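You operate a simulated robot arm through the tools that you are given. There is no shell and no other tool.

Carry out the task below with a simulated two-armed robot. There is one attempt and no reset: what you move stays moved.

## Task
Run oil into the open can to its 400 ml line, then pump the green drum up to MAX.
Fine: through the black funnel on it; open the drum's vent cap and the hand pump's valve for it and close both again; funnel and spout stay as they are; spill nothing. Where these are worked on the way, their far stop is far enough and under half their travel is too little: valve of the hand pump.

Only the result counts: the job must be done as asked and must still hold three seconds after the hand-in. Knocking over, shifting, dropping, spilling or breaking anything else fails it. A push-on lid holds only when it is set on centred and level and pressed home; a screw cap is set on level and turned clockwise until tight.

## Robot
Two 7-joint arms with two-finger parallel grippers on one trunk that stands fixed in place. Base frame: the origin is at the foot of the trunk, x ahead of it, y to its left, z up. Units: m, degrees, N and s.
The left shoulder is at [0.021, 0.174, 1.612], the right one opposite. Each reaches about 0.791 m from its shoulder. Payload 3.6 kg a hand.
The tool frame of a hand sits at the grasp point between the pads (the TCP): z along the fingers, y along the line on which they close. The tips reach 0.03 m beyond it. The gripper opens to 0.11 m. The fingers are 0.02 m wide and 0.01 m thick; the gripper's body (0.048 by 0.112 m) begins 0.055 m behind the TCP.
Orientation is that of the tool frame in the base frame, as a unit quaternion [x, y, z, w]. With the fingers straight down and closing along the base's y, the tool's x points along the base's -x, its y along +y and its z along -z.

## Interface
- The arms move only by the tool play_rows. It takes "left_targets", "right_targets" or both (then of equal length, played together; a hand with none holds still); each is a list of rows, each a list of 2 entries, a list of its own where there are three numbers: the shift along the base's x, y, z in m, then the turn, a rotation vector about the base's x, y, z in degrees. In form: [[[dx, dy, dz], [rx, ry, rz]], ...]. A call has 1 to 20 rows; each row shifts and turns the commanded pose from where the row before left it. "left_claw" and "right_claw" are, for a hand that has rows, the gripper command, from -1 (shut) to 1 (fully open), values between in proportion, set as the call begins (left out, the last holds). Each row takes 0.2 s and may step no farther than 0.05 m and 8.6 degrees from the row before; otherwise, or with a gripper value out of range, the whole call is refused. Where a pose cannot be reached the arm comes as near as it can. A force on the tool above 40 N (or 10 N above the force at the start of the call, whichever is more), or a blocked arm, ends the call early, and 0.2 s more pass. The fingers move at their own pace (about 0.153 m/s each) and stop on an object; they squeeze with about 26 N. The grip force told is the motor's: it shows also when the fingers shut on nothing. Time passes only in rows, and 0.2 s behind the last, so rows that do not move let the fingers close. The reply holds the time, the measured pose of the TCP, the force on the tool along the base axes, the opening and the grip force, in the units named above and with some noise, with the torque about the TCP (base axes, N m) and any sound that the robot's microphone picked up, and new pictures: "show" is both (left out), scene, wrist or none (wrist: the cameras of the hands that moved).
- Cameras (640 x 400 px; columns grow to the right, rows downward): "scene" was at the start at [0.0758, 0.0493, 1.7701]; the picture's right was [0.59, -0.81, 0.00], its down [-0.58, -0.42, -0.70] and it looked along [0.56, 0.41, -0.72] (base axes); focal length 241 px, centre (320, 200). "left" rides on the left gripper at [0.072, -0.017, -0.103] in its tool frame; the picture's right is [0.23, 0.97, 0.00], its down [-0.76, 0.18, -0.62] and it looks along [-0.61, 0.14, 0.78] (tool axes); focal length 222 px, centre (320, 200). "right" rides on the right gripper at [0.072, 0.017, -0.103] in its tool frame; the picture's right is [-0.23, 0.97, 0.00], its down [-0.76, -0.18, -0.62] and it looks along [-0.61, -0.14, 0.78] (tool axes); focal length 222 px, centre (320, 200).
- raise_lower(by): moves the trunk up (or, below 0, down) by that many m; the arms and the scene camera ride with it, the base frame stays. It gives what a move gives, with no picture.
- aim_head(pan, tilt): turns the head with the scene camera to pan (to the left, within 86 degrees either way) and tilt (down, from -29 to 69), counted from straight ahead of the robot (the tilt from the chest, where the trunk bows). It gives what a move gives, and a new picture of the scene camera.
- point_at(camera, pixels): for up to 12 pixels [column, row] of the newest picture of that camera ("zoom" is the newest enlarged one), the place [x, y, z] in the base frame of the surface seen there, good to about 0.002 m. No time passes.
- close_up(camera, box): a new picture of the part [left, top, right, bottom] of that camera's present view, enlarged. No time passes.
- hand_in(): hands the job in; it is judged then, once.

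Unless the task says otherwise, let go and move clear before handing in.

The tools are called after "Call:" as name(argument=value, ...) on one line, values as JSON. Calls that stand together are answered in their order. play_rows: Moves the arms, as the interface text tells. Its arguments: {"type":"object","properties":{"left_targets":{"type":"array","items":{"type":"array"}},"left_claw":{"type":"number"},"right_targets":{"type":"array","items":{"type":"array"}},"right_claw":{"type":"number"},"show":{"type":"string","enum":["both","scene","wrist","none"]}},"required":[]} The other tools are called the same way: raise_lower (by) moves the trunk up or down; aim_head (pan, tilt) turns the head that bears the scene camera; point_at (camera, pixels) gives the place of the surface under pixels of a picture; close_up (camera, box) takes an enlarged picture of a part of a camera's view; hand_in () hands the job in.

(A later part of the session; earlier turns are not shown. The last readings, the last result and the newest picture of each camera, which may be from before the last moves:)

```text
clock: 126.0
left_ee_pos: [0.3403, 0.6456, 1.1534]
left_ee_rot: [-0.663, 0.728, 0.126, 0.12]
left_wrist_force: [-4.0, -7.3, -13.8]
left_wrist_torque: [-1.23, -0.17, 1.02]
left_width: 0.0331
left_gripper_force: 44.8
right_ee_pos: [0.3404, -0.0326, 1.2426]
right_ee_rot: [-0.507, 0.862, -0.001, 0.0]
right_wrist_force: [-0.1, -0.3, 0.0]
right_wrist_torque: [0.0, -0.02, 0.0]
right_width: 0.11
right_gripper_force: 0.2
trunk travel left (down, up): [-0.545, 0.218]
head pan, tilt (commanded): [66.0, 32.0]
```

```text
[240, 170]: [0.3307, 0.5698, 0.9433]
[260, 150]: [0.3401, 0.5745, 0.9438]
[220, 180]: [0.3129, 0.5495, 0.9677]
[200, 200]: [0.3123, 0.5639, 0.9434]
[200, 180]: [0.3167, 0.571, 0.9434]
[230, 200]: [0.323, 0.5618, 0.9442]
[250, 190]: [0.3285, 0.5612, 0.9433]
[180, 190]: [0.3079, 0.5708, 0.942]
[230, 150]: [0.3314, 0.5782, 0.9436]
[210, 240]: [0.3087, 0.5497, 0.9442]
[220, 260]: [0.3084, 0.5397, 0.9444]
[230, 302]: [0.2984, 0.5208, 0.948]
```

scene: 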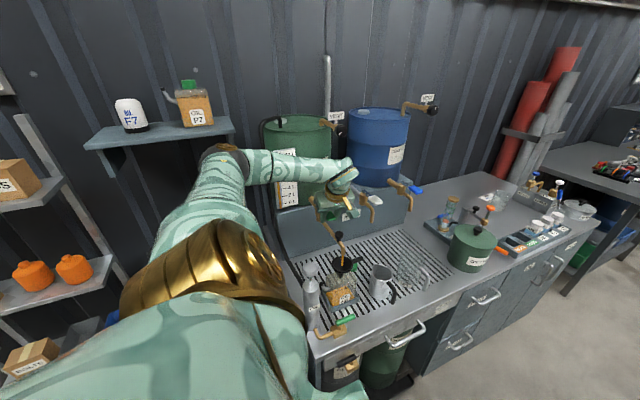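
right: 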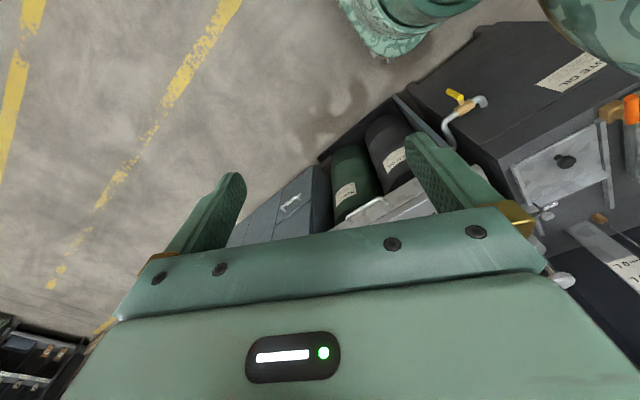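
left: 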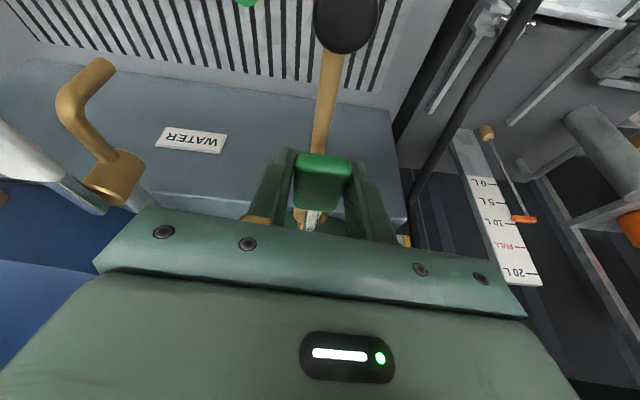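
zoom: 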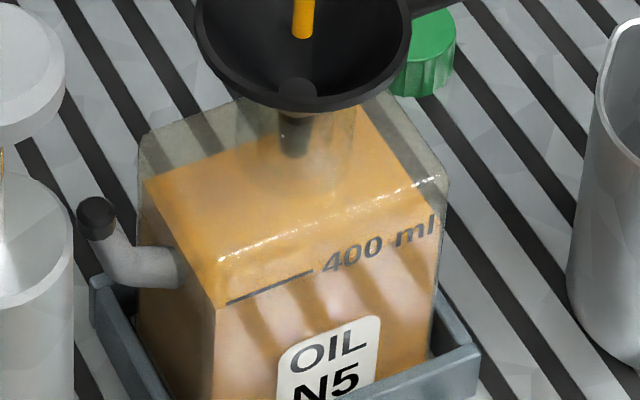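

The level is 0.9436, about 5 mm below the line. I'll hold two more rows and then close the tap in the same call, aiming slightly short so that I can trim.

Call:
play_rows(left_targets=[[[0, 0, 0], [0, 0, 0]], [[0, 0, 0], [0, 0, 0]], [[0, 0, 0.007], [0, 0, 0]], [[0, 0, 0.006], [0, 0, 0]], [[0, 0, 0.004], [0, 0, 0]]], show="none")

Call:
close_up(camera="scene", box=[328, 262, 360, 302])

Call:
point_at(camera="zoom", pixels=[[240, 170], [260, 150], [220, 200], [200, 200], [200, 180], [230, 200], [250, 190], [180, 190], [230, 150], [210, 240], [220, 260], [230, 302]])

```text
clock: 127.2
left_ee_pos: [0.3401, 0.6471, 1.1719]
left_ee_rot: [-0.663, 0.728, 0.127, 0.121]
left_wrist_force: [-3.9, -3.3, -14.0]
left_wrist_torque: [-1.21, 0.26, 1.09]
left_width: 0.0333
left_gripper_force: 45.6
right_ee_pos: [0.3416, -0.0312, 1.2442]
right_ee_rot: [-0.507, 0.862, -0.001, 0.0]
right_wrist_force: [-0.1, -0.2, 0.0]
right_wrist_torque: [0.0, 0.01, 0.0]
right_width: 0.1102
right_gripper_force: 0.0
trunk travel left (down, up): [-0.545, 0.218]
head pan, tilt (commanded): [66.0, 32.0]
```

```text
10.00 times, centred on (344, 282) of scene
```

zoom: 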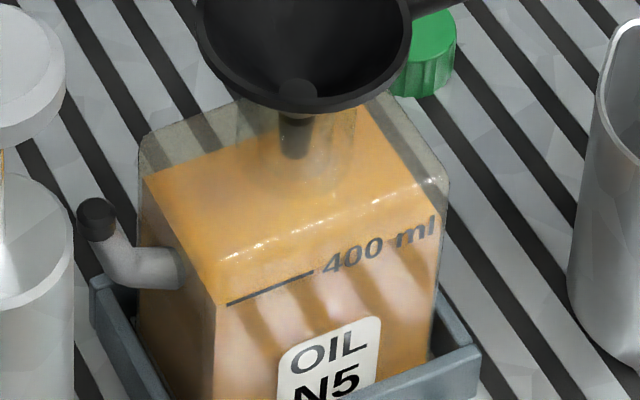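

```text
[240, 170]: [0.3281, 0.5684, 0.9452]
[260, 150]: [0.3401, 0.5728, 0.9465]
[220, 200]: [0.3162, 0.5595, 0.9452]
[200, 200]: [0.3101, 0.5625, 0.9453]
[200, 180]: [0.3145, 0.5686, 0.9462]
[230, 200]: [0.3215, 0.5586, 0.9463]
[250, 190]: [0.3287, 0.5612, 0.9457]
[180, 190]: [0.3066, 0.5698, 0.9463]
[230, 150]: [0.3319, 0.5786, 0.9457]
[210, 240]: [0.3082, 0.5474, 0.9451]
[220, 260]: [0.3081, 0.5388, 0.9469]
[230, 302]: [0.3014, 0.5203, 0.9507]
```

Closed with the level at about 0.946, roughly 3 mm under the line. I'll measure the line and the surface more carefully before trimming.

Call:
close_up(camera="scene", box=[334, 276, 354, 296])

Call:
point_at(camera="zoom", pixels=[[130, 262], [160, 250], [190, 240], [220, 228], [250, 217], [280, 206], [300, 200], [100, 60], [150, 60], [200, 60], [150, 100], [100, 120]])

```text
16.00 times, centred on (344, 286) of scene
```

zoom: 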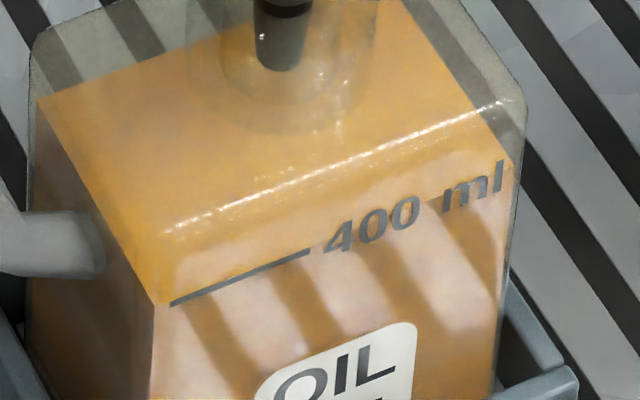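

```text
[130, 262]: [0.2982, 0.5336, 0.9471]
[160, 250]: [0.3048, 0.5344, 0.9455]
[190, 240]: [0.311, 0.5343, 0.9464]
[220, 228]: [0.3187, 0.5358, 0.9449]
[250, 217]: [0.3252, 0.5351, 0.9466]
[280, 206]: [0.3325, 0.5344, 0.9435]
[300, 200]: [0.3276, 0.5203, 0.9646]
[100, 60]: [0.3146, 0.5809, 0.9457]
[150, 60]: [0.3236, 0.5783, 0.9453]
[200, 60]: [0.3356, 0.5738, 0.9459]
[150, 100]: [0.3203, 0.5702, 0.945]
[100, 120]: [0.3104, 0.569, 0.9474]
```

Surface is at 0.9458. I'll sample the line itself along its length.

Call:
point_at(camera="zoom", pixels=[[175, 302], [190, 297], [205, 291], [220, 286], [235, 280], [250, 275], [265, 269], [280, 263], [295, 258], [306, 254], [158, 303], [156, 320]])

```text
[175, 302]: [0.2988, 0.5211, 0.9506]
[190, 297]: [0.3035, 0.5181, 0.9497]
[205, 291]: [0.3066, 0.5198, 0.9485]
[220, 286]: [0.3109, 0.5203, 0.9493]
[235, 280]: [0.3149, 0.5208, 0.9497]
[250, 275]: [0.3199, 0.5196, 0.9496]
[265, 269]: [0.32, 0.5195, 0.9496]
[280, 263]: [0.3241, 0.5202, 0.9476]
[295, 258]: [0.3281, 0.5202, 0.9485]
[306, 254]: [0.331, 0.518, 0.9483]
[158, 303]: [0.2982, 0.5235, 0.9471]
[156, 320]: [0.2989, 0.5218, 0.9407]
```

The line averages 0.9491 and the oil 0.9458, so 3.3 mm (about 15 ml) is missing. I'll give a short press of about a second and shut again.

Call:
play_rows(left_targets=[[[0, 0, -0.009], [0, 0, 0]], [[0, 0, -0.008], [0, 0, 0]], [[0, 0, 0], [0, 0, 0]], [[0, 0, 0.009], [0, 0, 0]], [[0, 0, 0.008], [0, 0, 0]], [[0, 0, 0.001], [0, 0, 0]]], show="none")

Call:
close_up(camera="scene", box=[334, 266, 354, 296])

Call:
point_at(camera="zoom", pixels=[[180, 220], [210, 215], [240, 200], [200, 190], [270, 190], [200, 160], [230, 160], [180, 170], [220, 140], [250, 150], [190, 230], [260, 170]])

```text
clock: 128.6
left_ee_pos: [0.3396, 0.6464, 1.1702]
left_ee_rot: [-0.663, 0.729, 0.124, 0.12]
left_wrist_force: [-0.5, -0.4, -14.1]
left_wrist_torque: [-1.16, 0.16, 1.11]
left_width: 0.0334
left_gripper_force: 45.1
right_ee_pos: [0.3412, -0.0321, 1.2436]
right_ee_rot: [-0.507, 0.862, 0.0, -0.001]
right_wrist_force: [-0.7, 0.1, 0.2]
right_wrist_torque: [0.02, 0.03, 0.02]
right_width: 0.1102
right_gripper_force: 0.0
trunk travel left (down, up): [-0.545, 0.218]
head pan, tilt (commanded): [66.0, 32.0]
```

```text
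13.33 times, centred on (344, 281) of scene
```

zoom: 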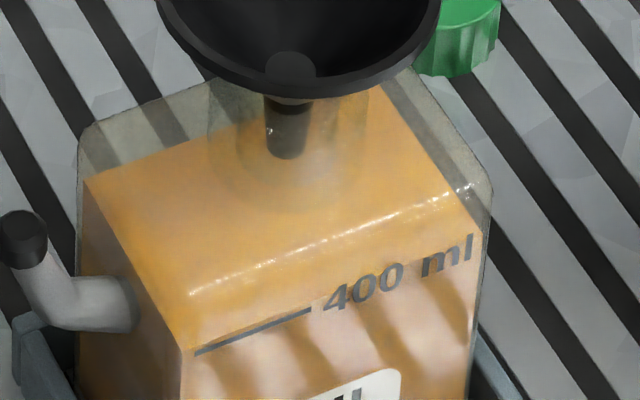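

```text
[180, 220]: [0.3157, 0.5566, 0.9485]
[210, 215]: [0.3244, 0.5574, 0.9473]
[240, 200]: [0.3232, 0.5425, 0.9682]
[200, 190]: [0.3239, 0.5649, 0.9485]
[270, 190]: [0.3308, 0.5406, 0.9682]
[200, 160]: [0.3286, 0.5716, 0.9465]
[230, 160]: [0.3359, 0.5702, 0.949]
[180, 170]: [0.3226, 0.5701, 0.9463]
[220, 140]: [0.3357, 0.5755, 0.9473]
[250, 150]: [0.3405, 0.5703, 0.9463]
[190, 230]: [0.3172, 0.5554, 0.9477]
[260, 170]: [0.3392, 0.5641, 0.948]
```

The level is now about 0.9475 with 1.6 mm to go, and the last burst added 1.7 mm. I'll repeat the same short press.

Call:
play_rows(left_targets=[[[0, 0, -0.009], [0, 0, 0]], [[0, 0, -0.008], [0, 0, 0]], [[0, 0, 0], [0, 0, 0]], [[0, 0, 0.009], [0, 0, 0]], [[0, 0, 0.009], [0, 0, 0]], [[0, 0, 0.001], [0, 0, 0]]], show="none")

Call:
close_up(camera="scene", box=[334, 266, 354, 296])

Call:
point_at(camera="zoom", pixels=[[180, 220], [210, 215], [200, 240], [200, 190], [170, 200], [200, 160], [230, 160], [180, 170], [220, 140], [250, 150], [190, 230], [260, 170]])

```text
clock: 130.0
left_ee_pos: [0.341, 0.6466, 1.1728]
left_ee_rot: [-0.663, 0.729, 0.125, 0.118]
left_wrist_force: [-2.4, -3.4, -20.8]
left_wrist_torque: [-0.89, 0.27, 1.13]
left_width: 0.0331
left_gripper_force: 44.6
right_ee_pos: [0.3417, -0.032, 1.2427]
right_ee_rot: [-0.507, 0.862, -0.002, 0.0]
right_wrist_force: [0.6, 0.3, -0.2]
right_wrist_torque: [0.02, 0.02, -0.04]
right_width: 0.1098
right_gripper_force: 0.1
trunk travel left (down, up): [-0.545, 0.218]
head pan, tilt (commanded): [66.0, 32.0]
```

```text
13.33 times, centred on (344, 281) of scene
```

zoom: 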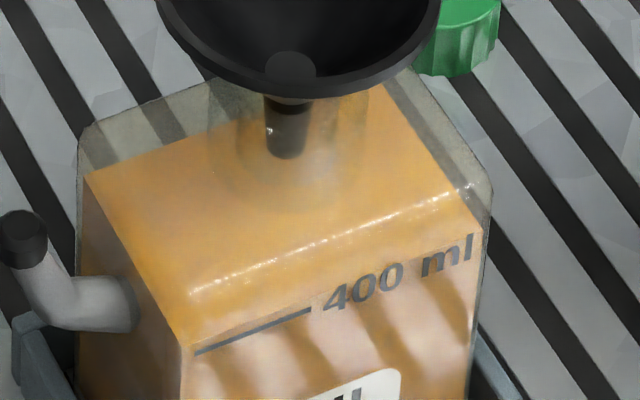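

```text
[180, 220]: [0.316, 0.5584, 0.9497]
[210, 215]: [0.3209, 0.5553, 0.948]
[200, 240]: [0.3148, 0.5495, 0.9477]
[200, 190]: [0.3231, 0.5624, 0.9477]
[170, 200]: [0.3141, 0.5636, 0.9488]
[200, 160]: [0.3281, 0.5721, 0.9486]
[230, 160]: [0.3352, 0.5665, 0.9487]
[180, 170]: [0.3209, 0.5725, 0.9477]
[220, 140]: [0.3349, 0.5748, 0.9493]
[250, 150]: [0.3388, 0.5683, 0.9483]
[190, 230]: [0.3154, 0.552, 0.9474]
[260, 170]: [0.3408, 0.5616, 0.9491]
```

The level averages 0.9484 against the line's 0.9491, within about 3 ml, and the front edge matches the mark. I'll release the closed lever and check that the spout stays dry.

Call:
play_rows(left_targets=[[[0, 0, 0], [0, 0, 0]], [[0, 0, 0], [0, 0, 0]], [[0, 0, 0], [0, 0, 0]]], left_claw=0.36, show="both")

Call:
close_up(camera="scene", box=[310, 210, 380, 310])

```text
clock: 130.8
left_ee_pos: [0.34, 0.6463, 1.1757]
left_ee_rot: [-0.663, 0.728, 0.126, 0.121]
left_wrist_force: [-0.4, 0.3, -0.4]
left_wrist_torque: [-0.04, 0.0, -0.03]
left_width: 0.0748
left_gripper_force: 0.1
right_ee_pos: [0.3401, -0.0328, 1.2435]
right_ee_rot: [-0.506, 0.862, -0.001, 0.0]
right_wrist_force: [-0.9, -0.3, 0.3]
right_wrist_torque: [0.01, -0.01, -0.04]
right_width: 0.1101
right_gripper_force: 0.0
trunk travel left (down, up): [-0.545, 0.218]
head pan, tilt (commanded): [66.0, 32.0]
```

scene: 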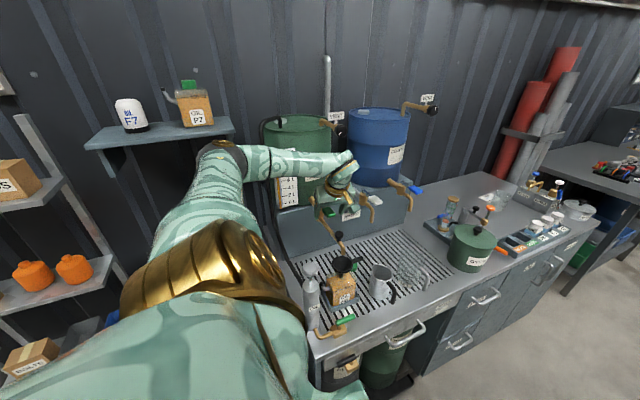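
left: 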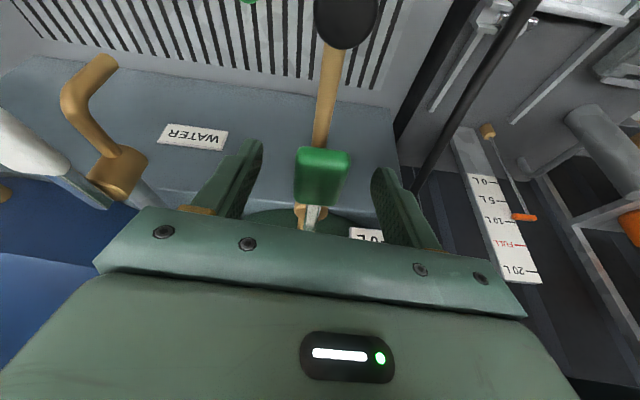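

```text
4.00 times, centred on (345, 260) of scene
```

zoom: 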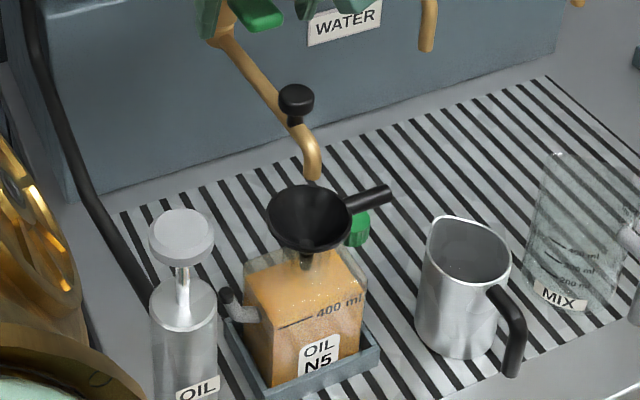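

The spout is dry and the tap holds closed. I'll lift the hand out and move on to the hand pump and its valve.

Call:
play_rows(left_targets=[[[0, 0, 0.03], [0, 0, 0]], [[0, 0, 0.03], [0, 0, 0]], [[0, -0.01, 0.03], [0, 0, 0]], [[0, -0.04, 0.02], [0, 0, 0]], [[0, -0.04, 0.0], [0, 0, 0]], [[0, -0.04, 0.0], [0, 0, 0]], [[-0.01, -0.04, 0.0], [0, 0, 0]], [[-0.01, -0.04, 0.0], [0, 0, 0]], [[-0.01, -0.04, 0.0], [0, 0, 0]]], show="both")

```text
clock: 132.8
left_ee_pos: [0.3104, 0.396, 1.2842]
left_ee_rot: [-0.663, 0.728, 0.126, 0.122]
left_wrist_force: [-0.2, -0.6, 0.0]
left_wrist_torque: [0.01, -0.02, 0.02]
left_width: 0.0749
left_gripper_force: 0.1
right_ee_pos: [0.3422, -0.0354, 1.2434]
right_ee_rot: [-0.507, 0.862, 0.0, 0.001]
right_wrist_force: [1.1, -0.2, -0.4]
right_wrist_torque: [0.0, 0.01, -0.01]
right_width: 0.1098
right_gripper_force: 0.0
trunk travel left (down, up): [-0.545, 0.218]
head pan, tilt (commanded): [66.0, 32.0]
```

scene: 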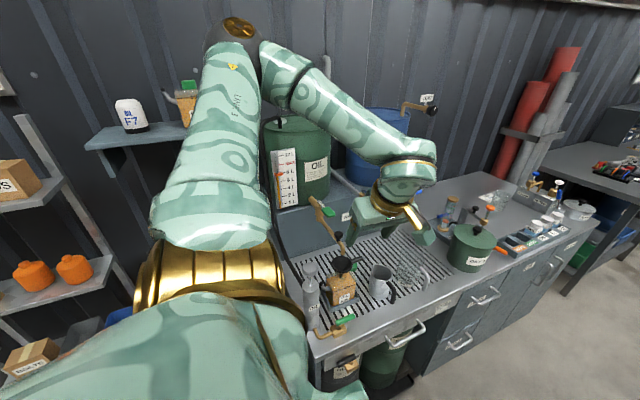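
left: 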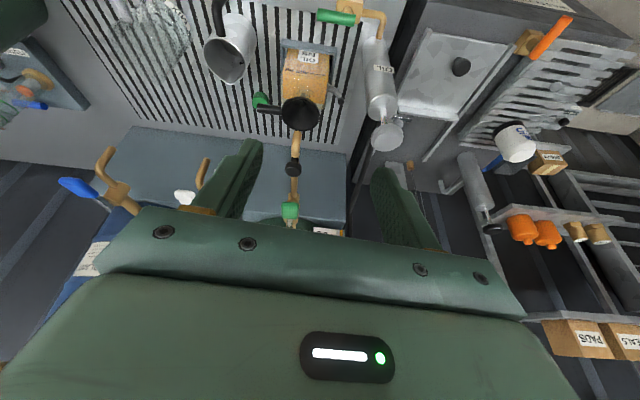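

The pump is at (380,90) and its valve at (345,12) in the left view. I'll zoom on both from the two cameras and measure them.

Call:
close_up(camera="left", box=[300, 0, 440, 160])

Call:
close_up(camera="scene", box=[290, 255, 370, 345])

Call:
point_at(camera="scene", pixels=[[345, 319], [337, 322], [353, 317], [340, 330], [325, 330], [311, 268], [306, 268], [316, 268], [311, 285], [315, 305], [312, 277], [333, 327]])

```text
2.50 times, centred on (370, 80) of left
```

zoom: 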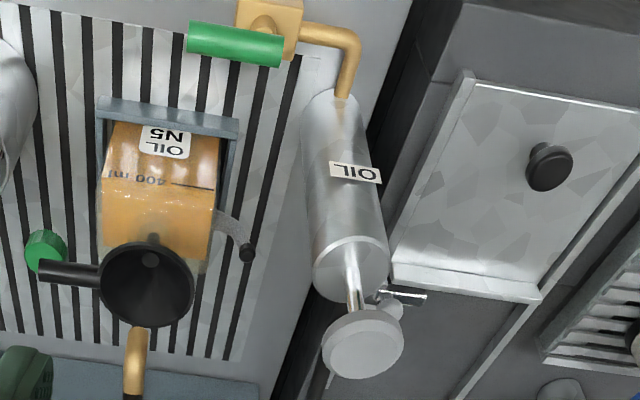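

```text
4.44 times, centred on (330, 300) of scene
```

zoom: 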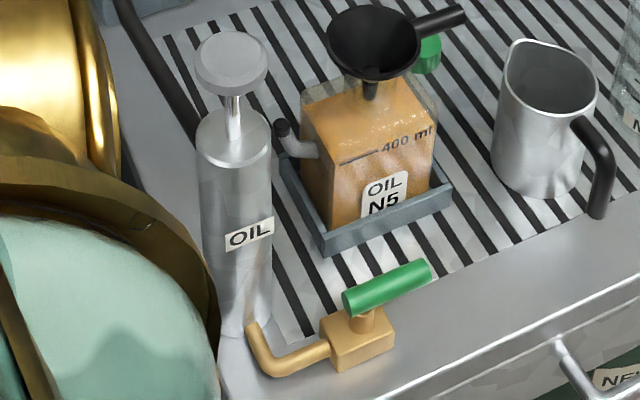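

```text
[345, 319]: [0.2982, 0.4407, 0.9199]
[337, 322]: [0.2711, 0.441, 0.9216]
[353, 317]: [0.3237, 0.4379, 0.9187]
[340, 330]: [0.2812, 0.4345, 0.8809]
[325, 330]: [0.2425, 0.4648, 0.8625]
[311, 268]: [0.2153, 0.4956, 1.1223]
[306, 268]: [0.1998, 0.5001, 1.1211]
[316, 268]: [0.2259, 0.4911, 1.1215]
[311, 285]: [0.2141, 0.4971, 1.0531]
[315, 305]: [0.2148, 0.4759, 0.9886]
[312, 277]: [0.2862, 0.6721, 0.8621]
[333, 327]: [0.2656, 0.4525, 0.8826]
```

The lever is a green rod along x (0.262–0.325) at z≈0.915, on a stem near (0.282,0.437); the pump knob is at (0.213,0.497,1.12). I'll close the fingers into a peg and lower them just behind the rod's free end, between the rod and the can's tray.

Call:
play_rows(left_targets=[[[0.002, 0.016, -0.04], [0, 0, 0]], [[0.002, 0.016, -0.04], [0, 0, 0]], [[0.002, 0.016, -0.04], [0, 0, 0]], [[0, 0.016, -0.04], [0, 0, 0]], [[0, 0, -0.04], [0, 0, 0]], [[0, 0, -0.04], [0, 0, 0]]], left_claw=-1, show="both")

```text
clock: 134.2
left_ee_pos: [0.3166, 0.4573, 1.0427]
left_ee_rot: [-0.663, 0.728, 0.125, 0.12]
left_wrist_force: [-0.8, 0.6, 0.8]
left_wrist_torque: [0.01, 0.01, -0.02]
left_width: 0.0001
left_gripper_force: 26.0
right_ee_pos: [0.3426, -0.0323, 1.244]
right_ee_rot: [-0.507, 0.862, -0.001, 0.0]
right_wrist_force: [0.2, 0.4, -0.5]
right_wrist_torque: [0.03, 0.0, 0.02]
right_width: 0.11
right_gripper_force: 0.0
trunk travel left (down, up): [-0.545, 0.218]
head pan, tilt (commanded): [66.0, 32.0]
```

scene: 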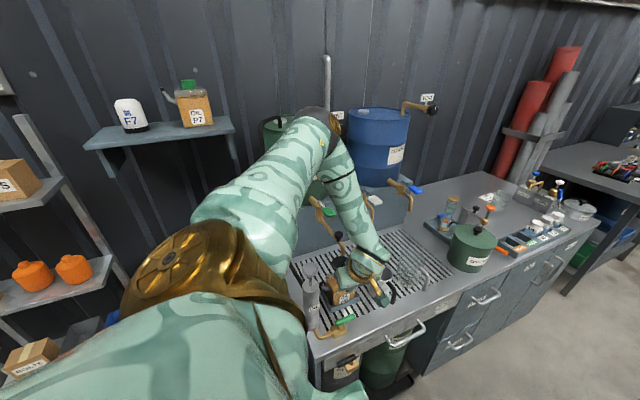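
left: 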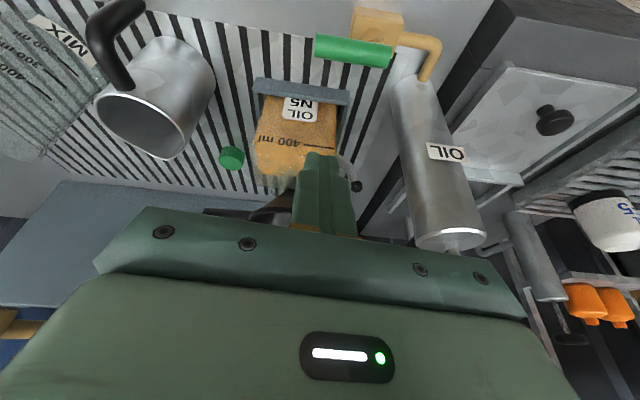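

The peg is in front of the can at z 1.043. I'll check clearances in a zoom before lowering further.

Call:
close_up(camera="scene", box=[300, 240, 400, 350])

Call:
close_up(camera="left", box=[220, 0, 460, 200])

```text
3.64 times, centred on (350, 295) of scene
```

zoom: 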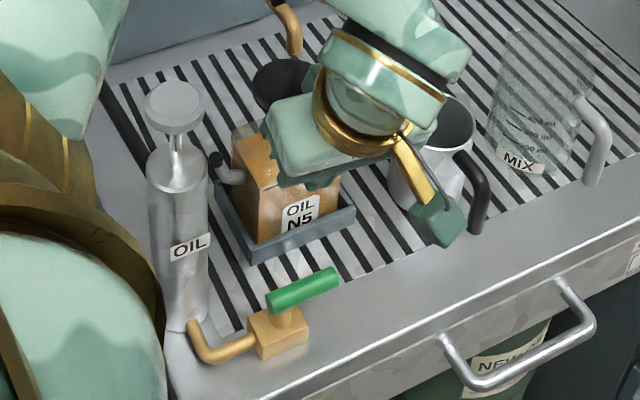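

```text
2.00 times, centred on (340, 100) of left
```

zoom: 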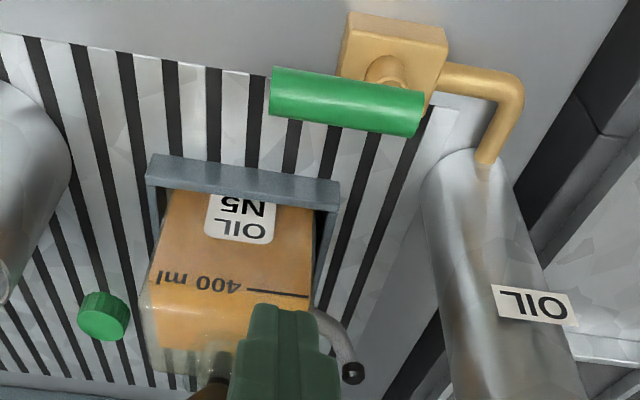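

Clearances look fine: the peg is between the rod and the tray, with the gripper body clear of the can. I'll lower to the rod's height.

Call:
play_rows(left_targets=[[[0, 0.002, -0.04], [0, 0, 0]], [[0, 0.0, -0.04], [0, 0, 0]], [[0, 0.0, -0.038], [0, 0, 0]]], show="both")

Call:
close_up(camera="left", box=[240, 60, 440, 240])

```text
clock: 135.0
left_ee_pos: [0.3088, 0.4627, 1.036]
left_ee_rot: [-0.663, 0.728, 0.125, 0.121]
left_wrist_force: [0.3, -0.7, -0.8]
left_wrist_torque: [0.0, 0.03, 0.01]
left_width: 0.0
left_gripper_force: 26.3
left hand out of reach, approached as far as the arm can: row 1, 2, 3
right_ee_pos: [0.3401, -0.0321, 1.2439]
right_ee_rot: [-0.507, 0.862, -0.001, 0.0]
right_wrist_force: [0.5, 0.0, -0.3]
right_wrist_torque: [0.03, -0.01, 0.03]
right_width: 0.11
right_gripper_force: 0.0
trunk travel left (down, up): [-0.545, 0.218]
head pan, tilt (commanded): [66.0, 32.0]
```

scene: 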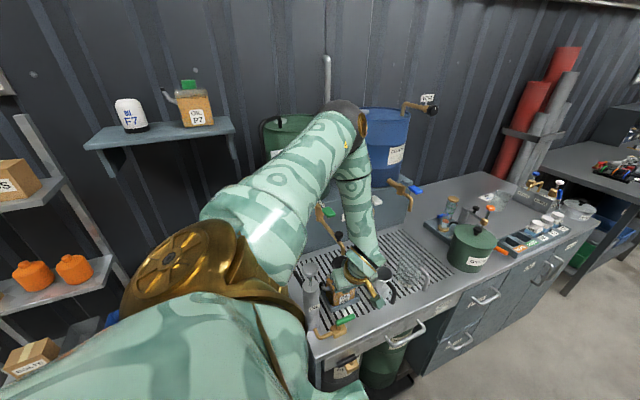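
left: 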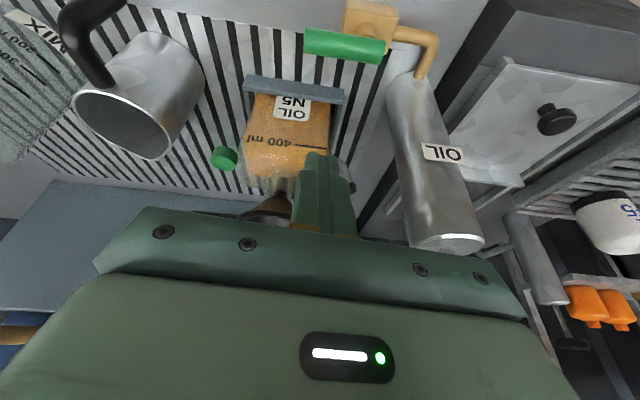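

```text
2.22 times, centred on (340, 150) of left
```

zoom: 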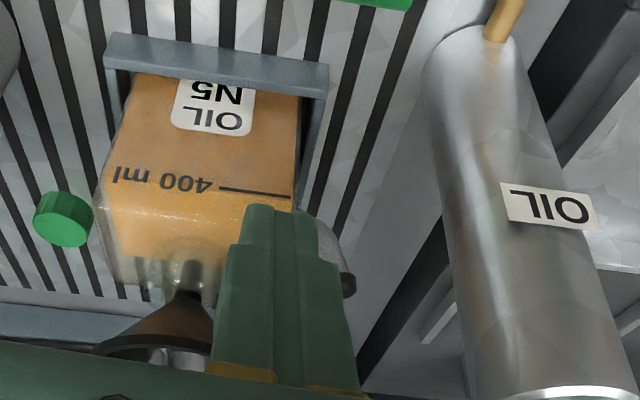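

The arm can't go lower in this posture and drifted a few mm. I can lower the trunk instead to bring the peg straight down, so I'll first check where the elbow and forearm are relative to the tap.

Call:
point_at(camera="scene", pixels=[[345, 115], [350, 140], [345, 170], [358, 180], [355, 210], [365, 240], [340, 190], [375, 265]])

Call:
close_up(camera="scene", box=[270, 90, 430, 310])

```text
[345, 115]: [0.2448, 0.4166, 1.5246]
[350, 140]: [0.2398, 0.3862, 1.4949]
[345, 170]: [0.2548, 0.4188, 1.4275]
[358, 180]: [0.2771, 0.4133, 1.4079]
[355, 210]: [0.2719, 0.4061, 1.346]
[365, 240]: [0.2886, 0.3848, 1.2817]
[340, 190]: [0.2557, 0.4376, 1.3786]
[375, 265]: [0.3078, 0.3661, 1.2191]
```

```text
1.82 times, centred on (350, 200) of scene
```

zoom: 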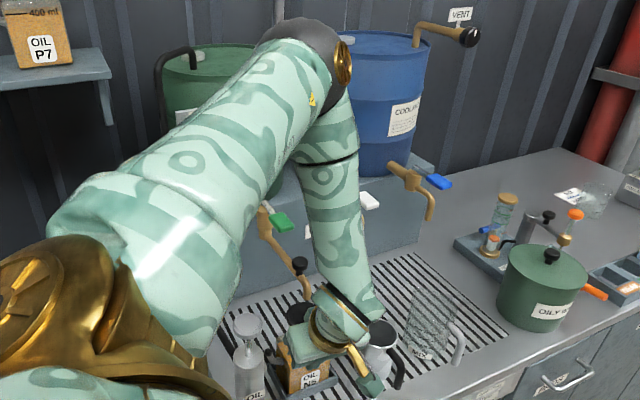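

The arm links are all at y<0.5 and well above the spout, so lowering is safe. I'll correct the peg's x and y and then lower the trunk by 0.11 m.

Call:
play_rows(left_targets=[[[0.006, -0.006, 0.004], [0, 0, 0]]], show="none")

Call:
raise_lower(by=-0.08)

Call:
close_up(camera="left", box=[240, 0, 480, 240])

```text
clock: 135.4
left_ee_pos: [0.315, 0.4588, 1.0401]
left_ee_rot: [-0.662, 0.729, 0.126, 0.121]
left_wrist_force: [0.0, -0.2, 0.3]
left_wrist_torque: [-0.04, -0.02, 0.01]
left_width: 0.0
left_gripper_force: 26.5
right_ee_pos: [0.3399, -0.0317, 1.2441]
right_ee_rot: [-0.506, 0.863, -0.001, 0.001]
right_wrist_force: [0.0, -0.2, 0.2]
right_wrist_torque: [0.0, 0.03, 0.01]
right_width: 0.1098
right_gripper_force: 0.1
trunk travel left (down, up): [-0.545, 0.218]
head pan, tilt (commanded): [66.0, 32.0]
```

```text
clock: 136.6
left_ee_pos: [0.3147, 0.4603, 0.9608]
left_ee_rot: [-0.663, 0.729, 0.125, 0.121]
left_wrist_force: [0.9, -0.5, -0.2]
left_wrist_torque: [-0.04, 0.0, 0.02]
left_width: 0.0
left_gripper_force: 25.6
right_ee_pos: [0.3411, -0.033, 1.1657]
right_ee_rot: [-0.507, 0.862, -0.001, 0.0]
right_wrist_force: [0.1, 0.3, -0.3]
right_wrist_torque: [0.01, -0.04, 0.02]
right_width: 0.1099
right_gripper_force: 0.1
trunk travel left (down, up): [-0.465, 0.298]
head pan, tilt (commanded): [66.0, 32.0]
```

```text
1.67 times, centred on (360, 120) of left
```

zoom: 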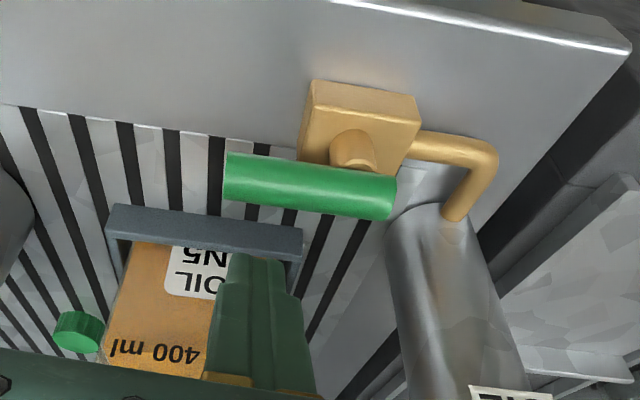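

The peg tip is just above the rod's level. I'll check the tray's front and the rod positions from here before the last bit down.

Call:
point_at(camera="zoom", pixels=[[200, 215], [270, 235], [130, 210], [240, 180], [300, 185], [380, 195], [360, 150], [310, 200], [330, 120], [265, 262]])

```text
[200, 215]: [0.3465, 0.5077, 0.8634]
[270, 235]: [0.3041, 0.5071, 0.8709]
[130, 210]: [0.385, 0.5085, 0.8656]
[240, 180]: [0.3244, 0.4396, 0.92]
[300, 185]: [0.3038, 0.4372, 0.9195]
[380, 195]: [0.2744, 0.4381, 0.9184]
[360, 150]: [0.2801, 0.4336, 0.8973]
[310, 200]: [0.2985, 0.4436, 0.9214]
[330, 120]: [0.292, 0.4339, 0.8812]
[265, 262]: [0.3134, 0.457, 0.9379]
```

The rod spans x 0.27–0.33 at y≈0.440 and the tray's front is at 0.507, so the peg fits between. I'll lower another 35 mm.

Call:
raise_lower(by=-0.035)

Call:
close_up(camera="left", box=[240, 0, 480, 240])

```text
clock: 137.4
left_ee_pos: [0.3147, 0.4601, 0.9258]
left_ee_rot: [-0.663, 0.728, 0.125, 0.122]
left_wrist_force: [-0.5, -0.1, -0.5]
left_wrist_torque: [-0.01, -0.04, 0.0]
left_width: 0.0
left_gripper_force: 25.3
right_ee_pos: [0.3412, -0.0333, 1.1303]
right_ee_rot: [-0.507, 0.862, -0.001, 0.001]
right_wrist_force: [-0.1, -0.4, 0.9]
right_wrist_torque: [0.0, 0.02, 0.0]
right_width: 0.1099
right_gripper_force: 0.2
trunk travel left (down, up): [-0.43, 0.333]
head pan, tilt (commanded): [66.0, 32.0]
```

```text
1.67 times, centred on (360, 120) of left
```

zoom: 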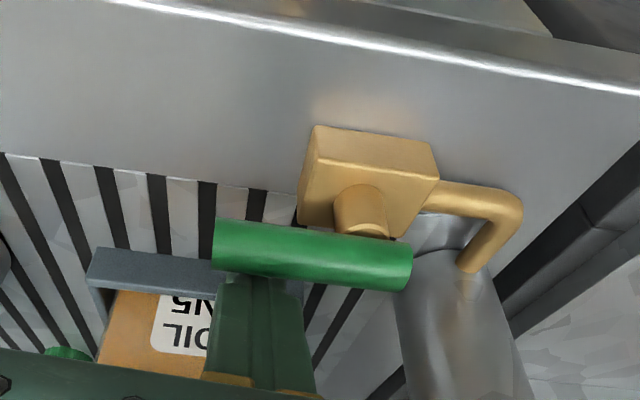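

The peg is now behind the rod's free end. I'll push gently toward -y and watch force and motion.

Call:
play_rows(left_targets=[[[0.001, -0.006, 0], [0, 0, 0]], [[0.001, -0.006, 0], [0, 0, 0]], [[0.001, -0.006, 0], [0, 0, 0]]], show="none")

Call:
close_up(camera="left", box=[240, 0, 480, 240])

```text
clock: 138.1
left_ee_pos: [0.3163, 0.4567, 0.9256]
left_ee_rot: [-0.666, 0.723, 0.134, 0.127]
left_wrist_force: [-4.5, 26.3, 2.7]
left_wrist_torque: [0.24, -0.13, -0.01]
left_width: 0.0
left_gripper_force: 26.2
right_ee_pos: [0.3416, -0.0327, 1.1311]
right_ee_rot: [-0.507, 0.862, -0.001, 0.001]
right_wrist_force: [0.1, 0.0, 0.1]
right_wrist_torque: [0.05, 0.03, 0.0]
right_width: 0.11
right_gripper_force: 0.1
trunk travel left (down, up): [-0.43, 0.333]
head pan, tilt (commanded): [66.0, 32.0]
stopped in row 3 (left hand): the force on the tool passed its limit at 47 N (the readings are from after the stop); the commanded pose is now the measured one
```

```text
1.67 times, centred on (360, 120) of left
```

zoom: 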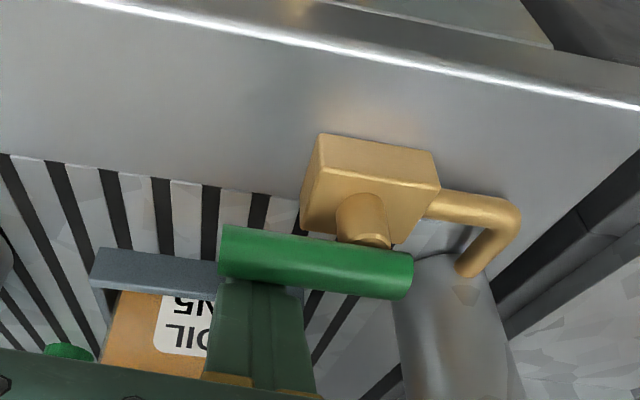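

The rod took 47 N toward -y without moving, so that is its closed stop. I'll take the peg around the rod's free end to the front side and push toward +y instead.

Call:
play_rows(left_targets=[[[0.0, 0.004, 0], [0, 0, 0]], [[0.02, 0, 0], [0, 0, 0]], [[0.022, 0, 0], [0, 0, 0]], [[0, -0.02, 0], [0, 0, 0]], [[0, -0.02, 0], [0, 0, 0]], [[0, -0.018, 0], [0, 0, 0]]], show="none")

Call:
close_up(camera="left", box=[240, 0, 480, 240])

```text
clock: 139.5
left_ee_pos: [0.3586, 0.3998, 0.9287]
left_ee_rot: [-0.665, 0.725, 0.13, 0.126]
left_wrist_force: [-0.5, 0.3, -0.6]
left_wrist_torque: [-0.04, -0.02, 0.0]
left_width: 0.0001
left_gripper_force: 26.2
right_ee_pos: [0.3417, -0.0339, 1.1304]
right_ee_rot: [-0.507, 0.862, -0.001, 0.0]
right_wrist_force: [0.0, -0.5, -0.1]
right_wrist_torque: [-0.01, -0.02, 0.01]
right_width: 0.1099
right_gripper_force: 0.0
trunk travel left (down, up): [-0.43, 0.333]
head pan, tilt (commanded): [66.0, 32.0]
```

```text
1.67 times, centred on (360, 120) of left
```

zoom: 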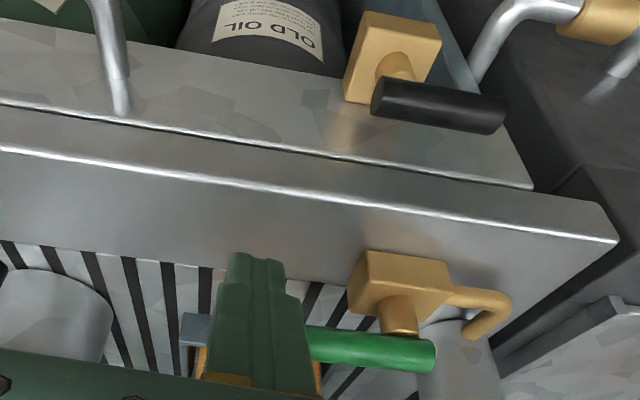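

The peg has rounded the rod's end and is now in front of it. I'll slide it back in -x behind the free end and push toward +y along an arc.

Call:
play_rows(left_targets=[[[-0.02, 0, -0.001], [0, 0, 0]], [[-0.02, 0, -0.001], [0, 0, 0]], [[0, 0.008, 0], [0, 0, 0]], [[0.0005, 0.006, 0], [0, 0, 0]], [[0.0005, 0.006, 0], [0, 0, 0]]], show="none")

Call:
close_up(camera="left", box=[240, 0, 480, 240])

```text
clock: 140.7
left_ee_pos: [0.3213, 0.4184, 0.925]
left_ee_rot: [-0.665, 0.725, 0.13, 0.125]
left_wrist_force: [-0.6, -0.8, 0.2]
left_wrist_torque: [0.02, -0.05, 0.0]
left_width: 0.0
left_gripper_force: 25.9
right_ee_pos: [0.3409, -0.0331, 1.1307]
right_ee_rot: [-0.507, 0.862, -0.001, 0.0]
right_wrist_force: [0.2, -0.8, -0.3]
right_wrist_torque: [-0.02, 0.03, 0.01]
right_width: 0.1101
right_gripper_force: 0.1
trunk travel left (down, up): [-0.43, 0.333]
head pan, tilt (commanded): [66.0, 32.0]
```

```text
1.67 times, centred on (360, 120) of left
```

zoom: 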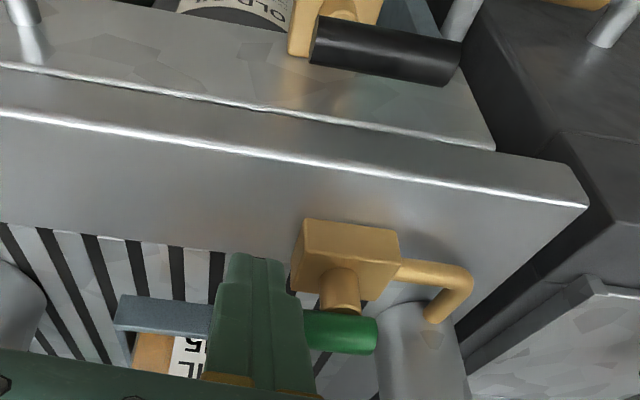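

No contact yet at y 0.418. I'll continue toward +y in small steps.

Call:
play_rows(left_targets=[[[0.0, 0.006, 0], [0, 0, 0]], [[0.0, 0.006, 0], [0, 0, 0]], [[0.0, 0.005, 0], [0, 0, 0]]], show="none")

Call:
close_up(camera="left", box=[240, 0, 480, 240])

```text
clock: 141.5
left_ee_pos: [0.3207, 0.4347, 0.9237]
left_ee_rot: [-0.664, 0.725, 0.131, 0.125]
left_wrist_force: [0.0, -0.3, 0.3]
left_wrist_torque: [0.04, 0.0, 0.01]
left_width: 0.0001
left_gripper_force: 25.5
right_ee_pos: [0.3415, -0.0328, 1.1289]
right_ee_rot: [-0.507, 0.862, -0.001, 0.001]
right_wrist_force: [0.1, 0.1, -0.7]
right_wrist_torque: [0.0, 0.01, 0.02]
right_width: 0.1102
right_gripper_force: 0.0
trunk travel left (down, up): [-0.43, 0.333]
head pan, tilt (commanded): [66.0, 32.0]
```

```text
1.67 times, centred on (360, 120) of left
```

zoom: 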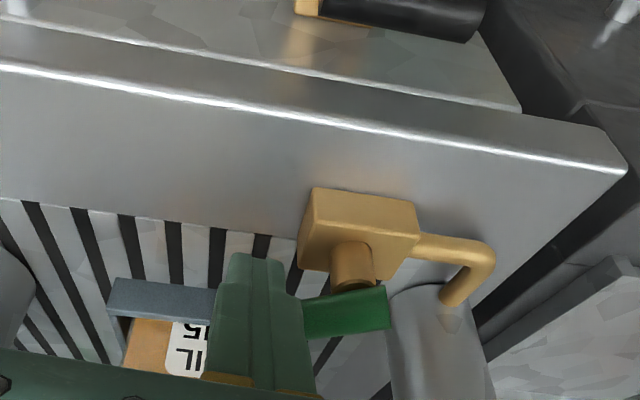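

The rod is now slanting, so it turns toward +y with almost no force. I'll follow the arc round.

Call:
play_rows(left_targets=[[[-0.0005, 0.01, 0], [0, 0, 0]], [[-0.003, 0.005, 0], [0, 0, 0]], [[-0.003, 0.005, 0], [0, 0, 0]], [[-0.004, 0.004, 0], [0, 0, 0]], [[-0.004, 0.004, 0], [0, 0, 0]]], show="none")

Call:
close_up(camera="left", box=[240, 0, 480, 240])

Call:
close_up(camera="scene", box=[260, 230, 400, 360])

```text
clock: 142.7
left_ee_pos: [0.3073, 0.4628, 0.925]
left_ee_rot: [-0.664, 0.726, 0.129, 0.127]
left_wrist_force: [1.0, 0.1, 0.3]
left_wrist_torque: [-0.01, 0.0, -0.02]
left_width: 0.0
left_gripper_force: 25.7
right_ee_pos: [0.3412, -0.0333, 1.1292]
right_ee_rot: [-0.507, 0.862, -0.001, 0.0]
right_wrist_force: [-0.1, 0.4, 0.2]
right_wrist_torque: [0.01, -0.02, 0.02]
right_width: 0.1102
right_gripper_force: 0.1
trunk travel left (down, up): [-0.43, 0.333]
head pan, tilt (commanded): [66.0, 32.0]
```

```text
1.67 times, centred on (360, 120) of left
```

zoom: 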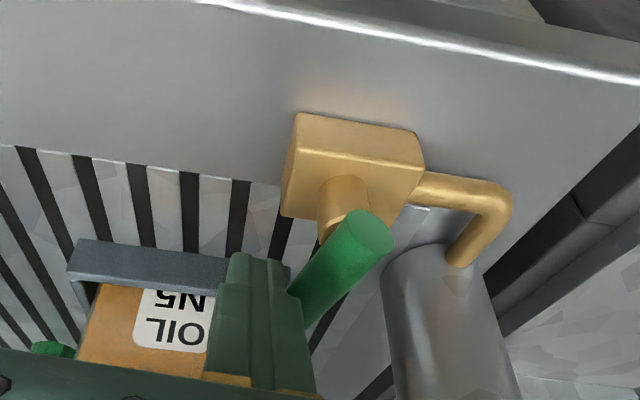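

```text
3.08 times, centred on (330, 295) of scene
```

zoom: 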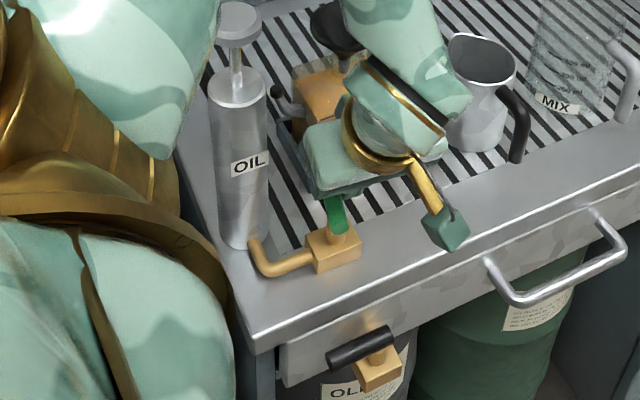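

The rod has turned about 65–70°. I'll push on toward 90° until it meets its far stop.

Call:
play_rows(left_targets=[[[-0.004, 0.003, 0], [0, 0, 0]], [[-0.004, 0.002, 0], [0, 0, 0]], [[-0.004, 0.001, 0], [0, 0, 0]], [[-0.003, 0, 0], [0, 0, 0]]], show="none")

Call:
close_up(camera="left", box=[240, 0, 480, 240])

Call:
close_up(camera="scene", box=[290, 270, 370, 340])

```text
clock: 143.7
left_ee_pos: [0.2976, 0.4694, 0.9252]
left_ee_rot: [-0.663, 0.726, 0.128, 0.127]
left_wrist_force: [29.1, -4.7, -2.5]
left_wrist_torque: [-0.07, -0.37, 0.17]
left_width: 0.0
left_gripper_force: 26.0
right_ee_pos: [0.3445, -0.0343, 1.1291]
right_ee_rot: [-0.507, 0.862, 0.0, -0.001]
right_wrist_force: [-0.8, 0.0, 0.6]
right_wrist_torque: [0.0, 0.01, -0.01]
right_width: 0.1099
right_gripper_force: 0.1
trunk travel left (down, up): [-0.43, 0.333]
head pan, tilt (commanded): [66.0, 32.0]
```

```text
1.67 times, centred on (360, 120) of left
```

zoom: 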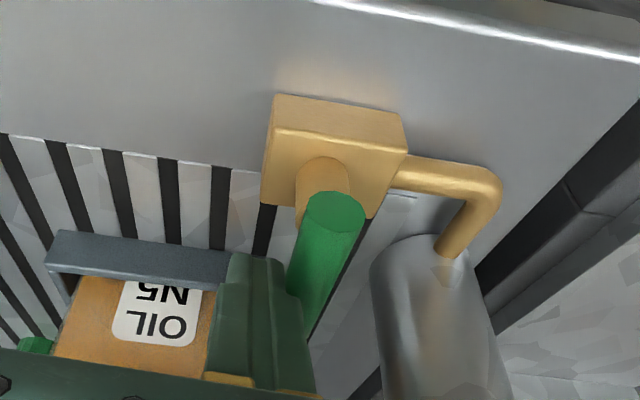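

```text
5.71 times, centred on (330, 305) of scene
```

zoom: 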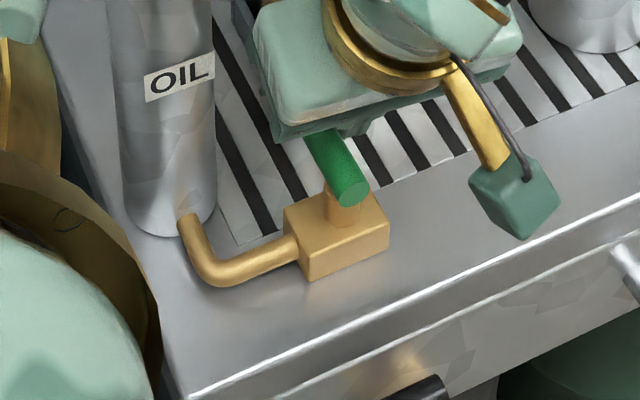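

The rod is at its far stop (29 N along x), so the pump valve is fully open. I'll back the peg off and raise the hand clear.

Call:
play_rows(left_targets=[[[0.01, 0, 0], [0, 0, 0]], [[0.004, -0.006, 0.02], [0, 0, 0]], [[0, -0.004, 0.04], [0, 0, 0]], [[0, 0, 0.045], [0, 0, 0]], [[0, 0, 0.045], [0, 0, 0]], [[0, 0, 0.045], [0, 0, 0]], [[0, 0, 0.045], [0, 0, 0]], [[0, 0, 0.03], [0, 0, 0]]], show="both")

```text
clock: 145.5
left_ee_pos: [0.305, 0.4564, 1.1952]
left_ee_rot: [-0.665, 0.725, 0.131, 0.125]
left_wrist_force: [0.3, -0.5, -0.4]
left_wrist_torque: [-0.03, -0.01, -0.04]
left_width: 0.0001
left_gripper_force: 26.1
right_ee_pos: [0.3415, -0.0336, 1.1299]
right_ee_rot: [-0.506, 0.862, -0.001, 0.001]
right_wrist_force: [-0.2, 1.0, 0.0]
right_wrist_torque: [0.01, -0.01, 0.03]
right_width: 0.1099
right_gripper_force: 0.1
trunk travel left (down, up): [-0.43, 0.333]
head pan, tilt (commanded): [66.0, 32.0]
```

scene: 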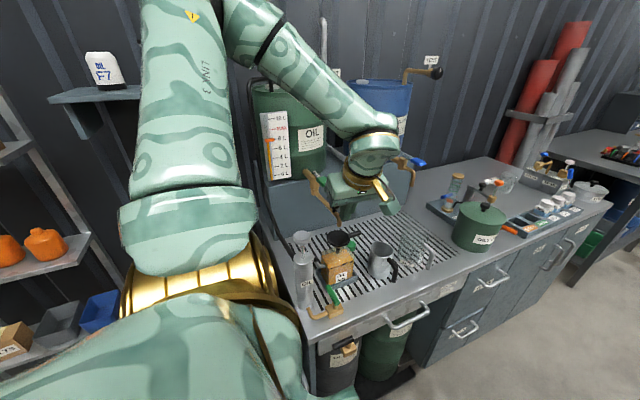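
left: 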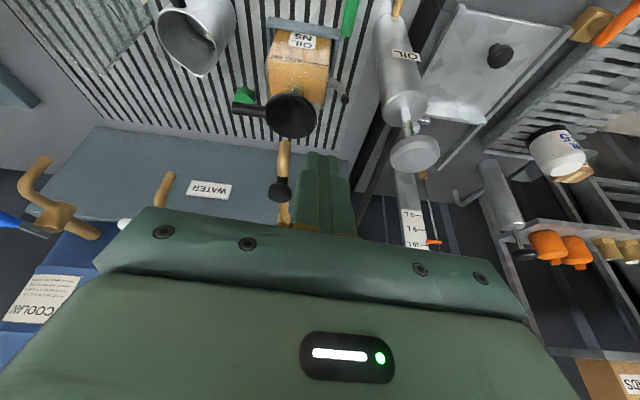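

The valve rod now points along +y at (348,15) in the left view. I'll read the drum's scale and look at the pump closely.

Call:
close_up(camera="scene", box=[250, 100, 300, 190])

Call:
close_up(camera="scene", box=[270, 215, 370, 325])

Call:
point_at(camera="zoom", pixels=[[200, 85], [170, 85], [230, 85], [200, 70], [200, 105], [205, 120], [200, 150], [180, 140], [225, 145], [205, 220], [210, 300], [250, 300]])

```text
4.44 times, centred on (275, 145) of scene
```

zoom: 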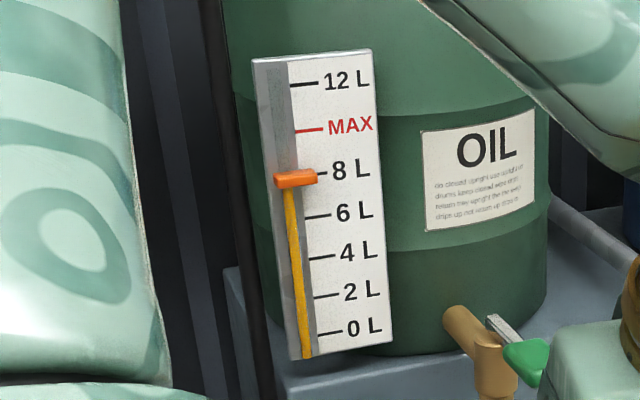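

```text
3.64 times, centred on (320, 270) of scene
```

zoom: 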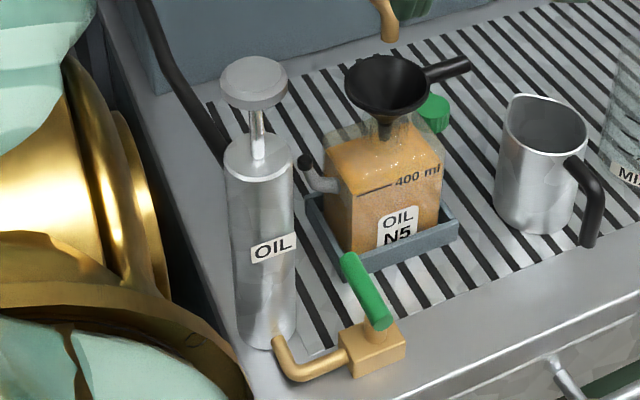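

```text
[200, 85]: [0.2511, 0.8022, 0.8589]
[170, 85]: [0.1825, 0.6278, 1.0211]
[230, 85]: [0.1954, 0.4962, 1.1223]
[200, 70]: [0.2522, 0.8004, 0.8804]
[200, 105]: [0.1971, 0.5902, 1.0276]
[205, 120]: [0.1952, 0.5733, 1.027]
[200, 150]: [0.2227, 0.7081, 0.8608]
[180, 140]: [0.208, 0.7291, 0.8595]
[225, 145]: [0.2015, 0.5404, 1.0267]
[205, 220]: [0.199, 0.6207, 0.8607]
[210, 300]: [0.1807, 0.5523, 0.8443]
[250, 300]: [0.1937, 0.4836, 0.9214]
```

The indicator is just under 8 L and MAX is about 10 L. I'll take exact points on the pump knob and body.

Call:
point_at(camera="zoom", pixels=[[255, 75], [225, 80], [286, 72], [258, 60], [252, 92], [240, 97], [275, 97], [258, 125], [250, 165], [285, 160], [260, 200], [262, 170]])

Call:
point_at(camera="left", pixels=[[415, 155], [392, 155], [437, 152], [415, 138], [415, 170], [404, 110], [405, 95]])

```text
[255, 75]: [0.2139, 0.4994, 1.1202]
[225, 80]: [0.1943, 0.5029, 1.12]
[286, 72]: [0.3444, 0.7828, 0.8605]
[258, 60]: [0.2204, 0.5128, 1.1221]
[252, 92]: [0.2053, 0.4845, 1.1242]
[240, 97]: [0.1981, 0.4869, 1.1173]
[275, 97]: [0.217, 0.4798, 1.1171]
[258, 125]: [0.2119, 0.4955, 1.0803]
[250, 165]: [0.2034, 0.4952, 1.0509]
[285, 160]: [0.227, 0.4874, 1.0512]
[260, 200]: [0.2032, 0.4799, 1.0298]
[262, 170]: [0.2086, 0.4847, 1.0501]
```

```text
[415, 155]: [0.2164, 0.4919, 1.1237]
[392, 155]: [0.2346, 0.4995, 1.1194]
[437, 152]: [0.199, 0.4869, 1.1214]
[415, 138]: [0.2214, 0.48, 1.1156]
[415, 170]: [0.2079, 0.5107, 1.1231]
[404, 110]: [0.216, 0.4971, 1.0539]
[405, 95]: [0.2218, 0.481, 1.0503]
```

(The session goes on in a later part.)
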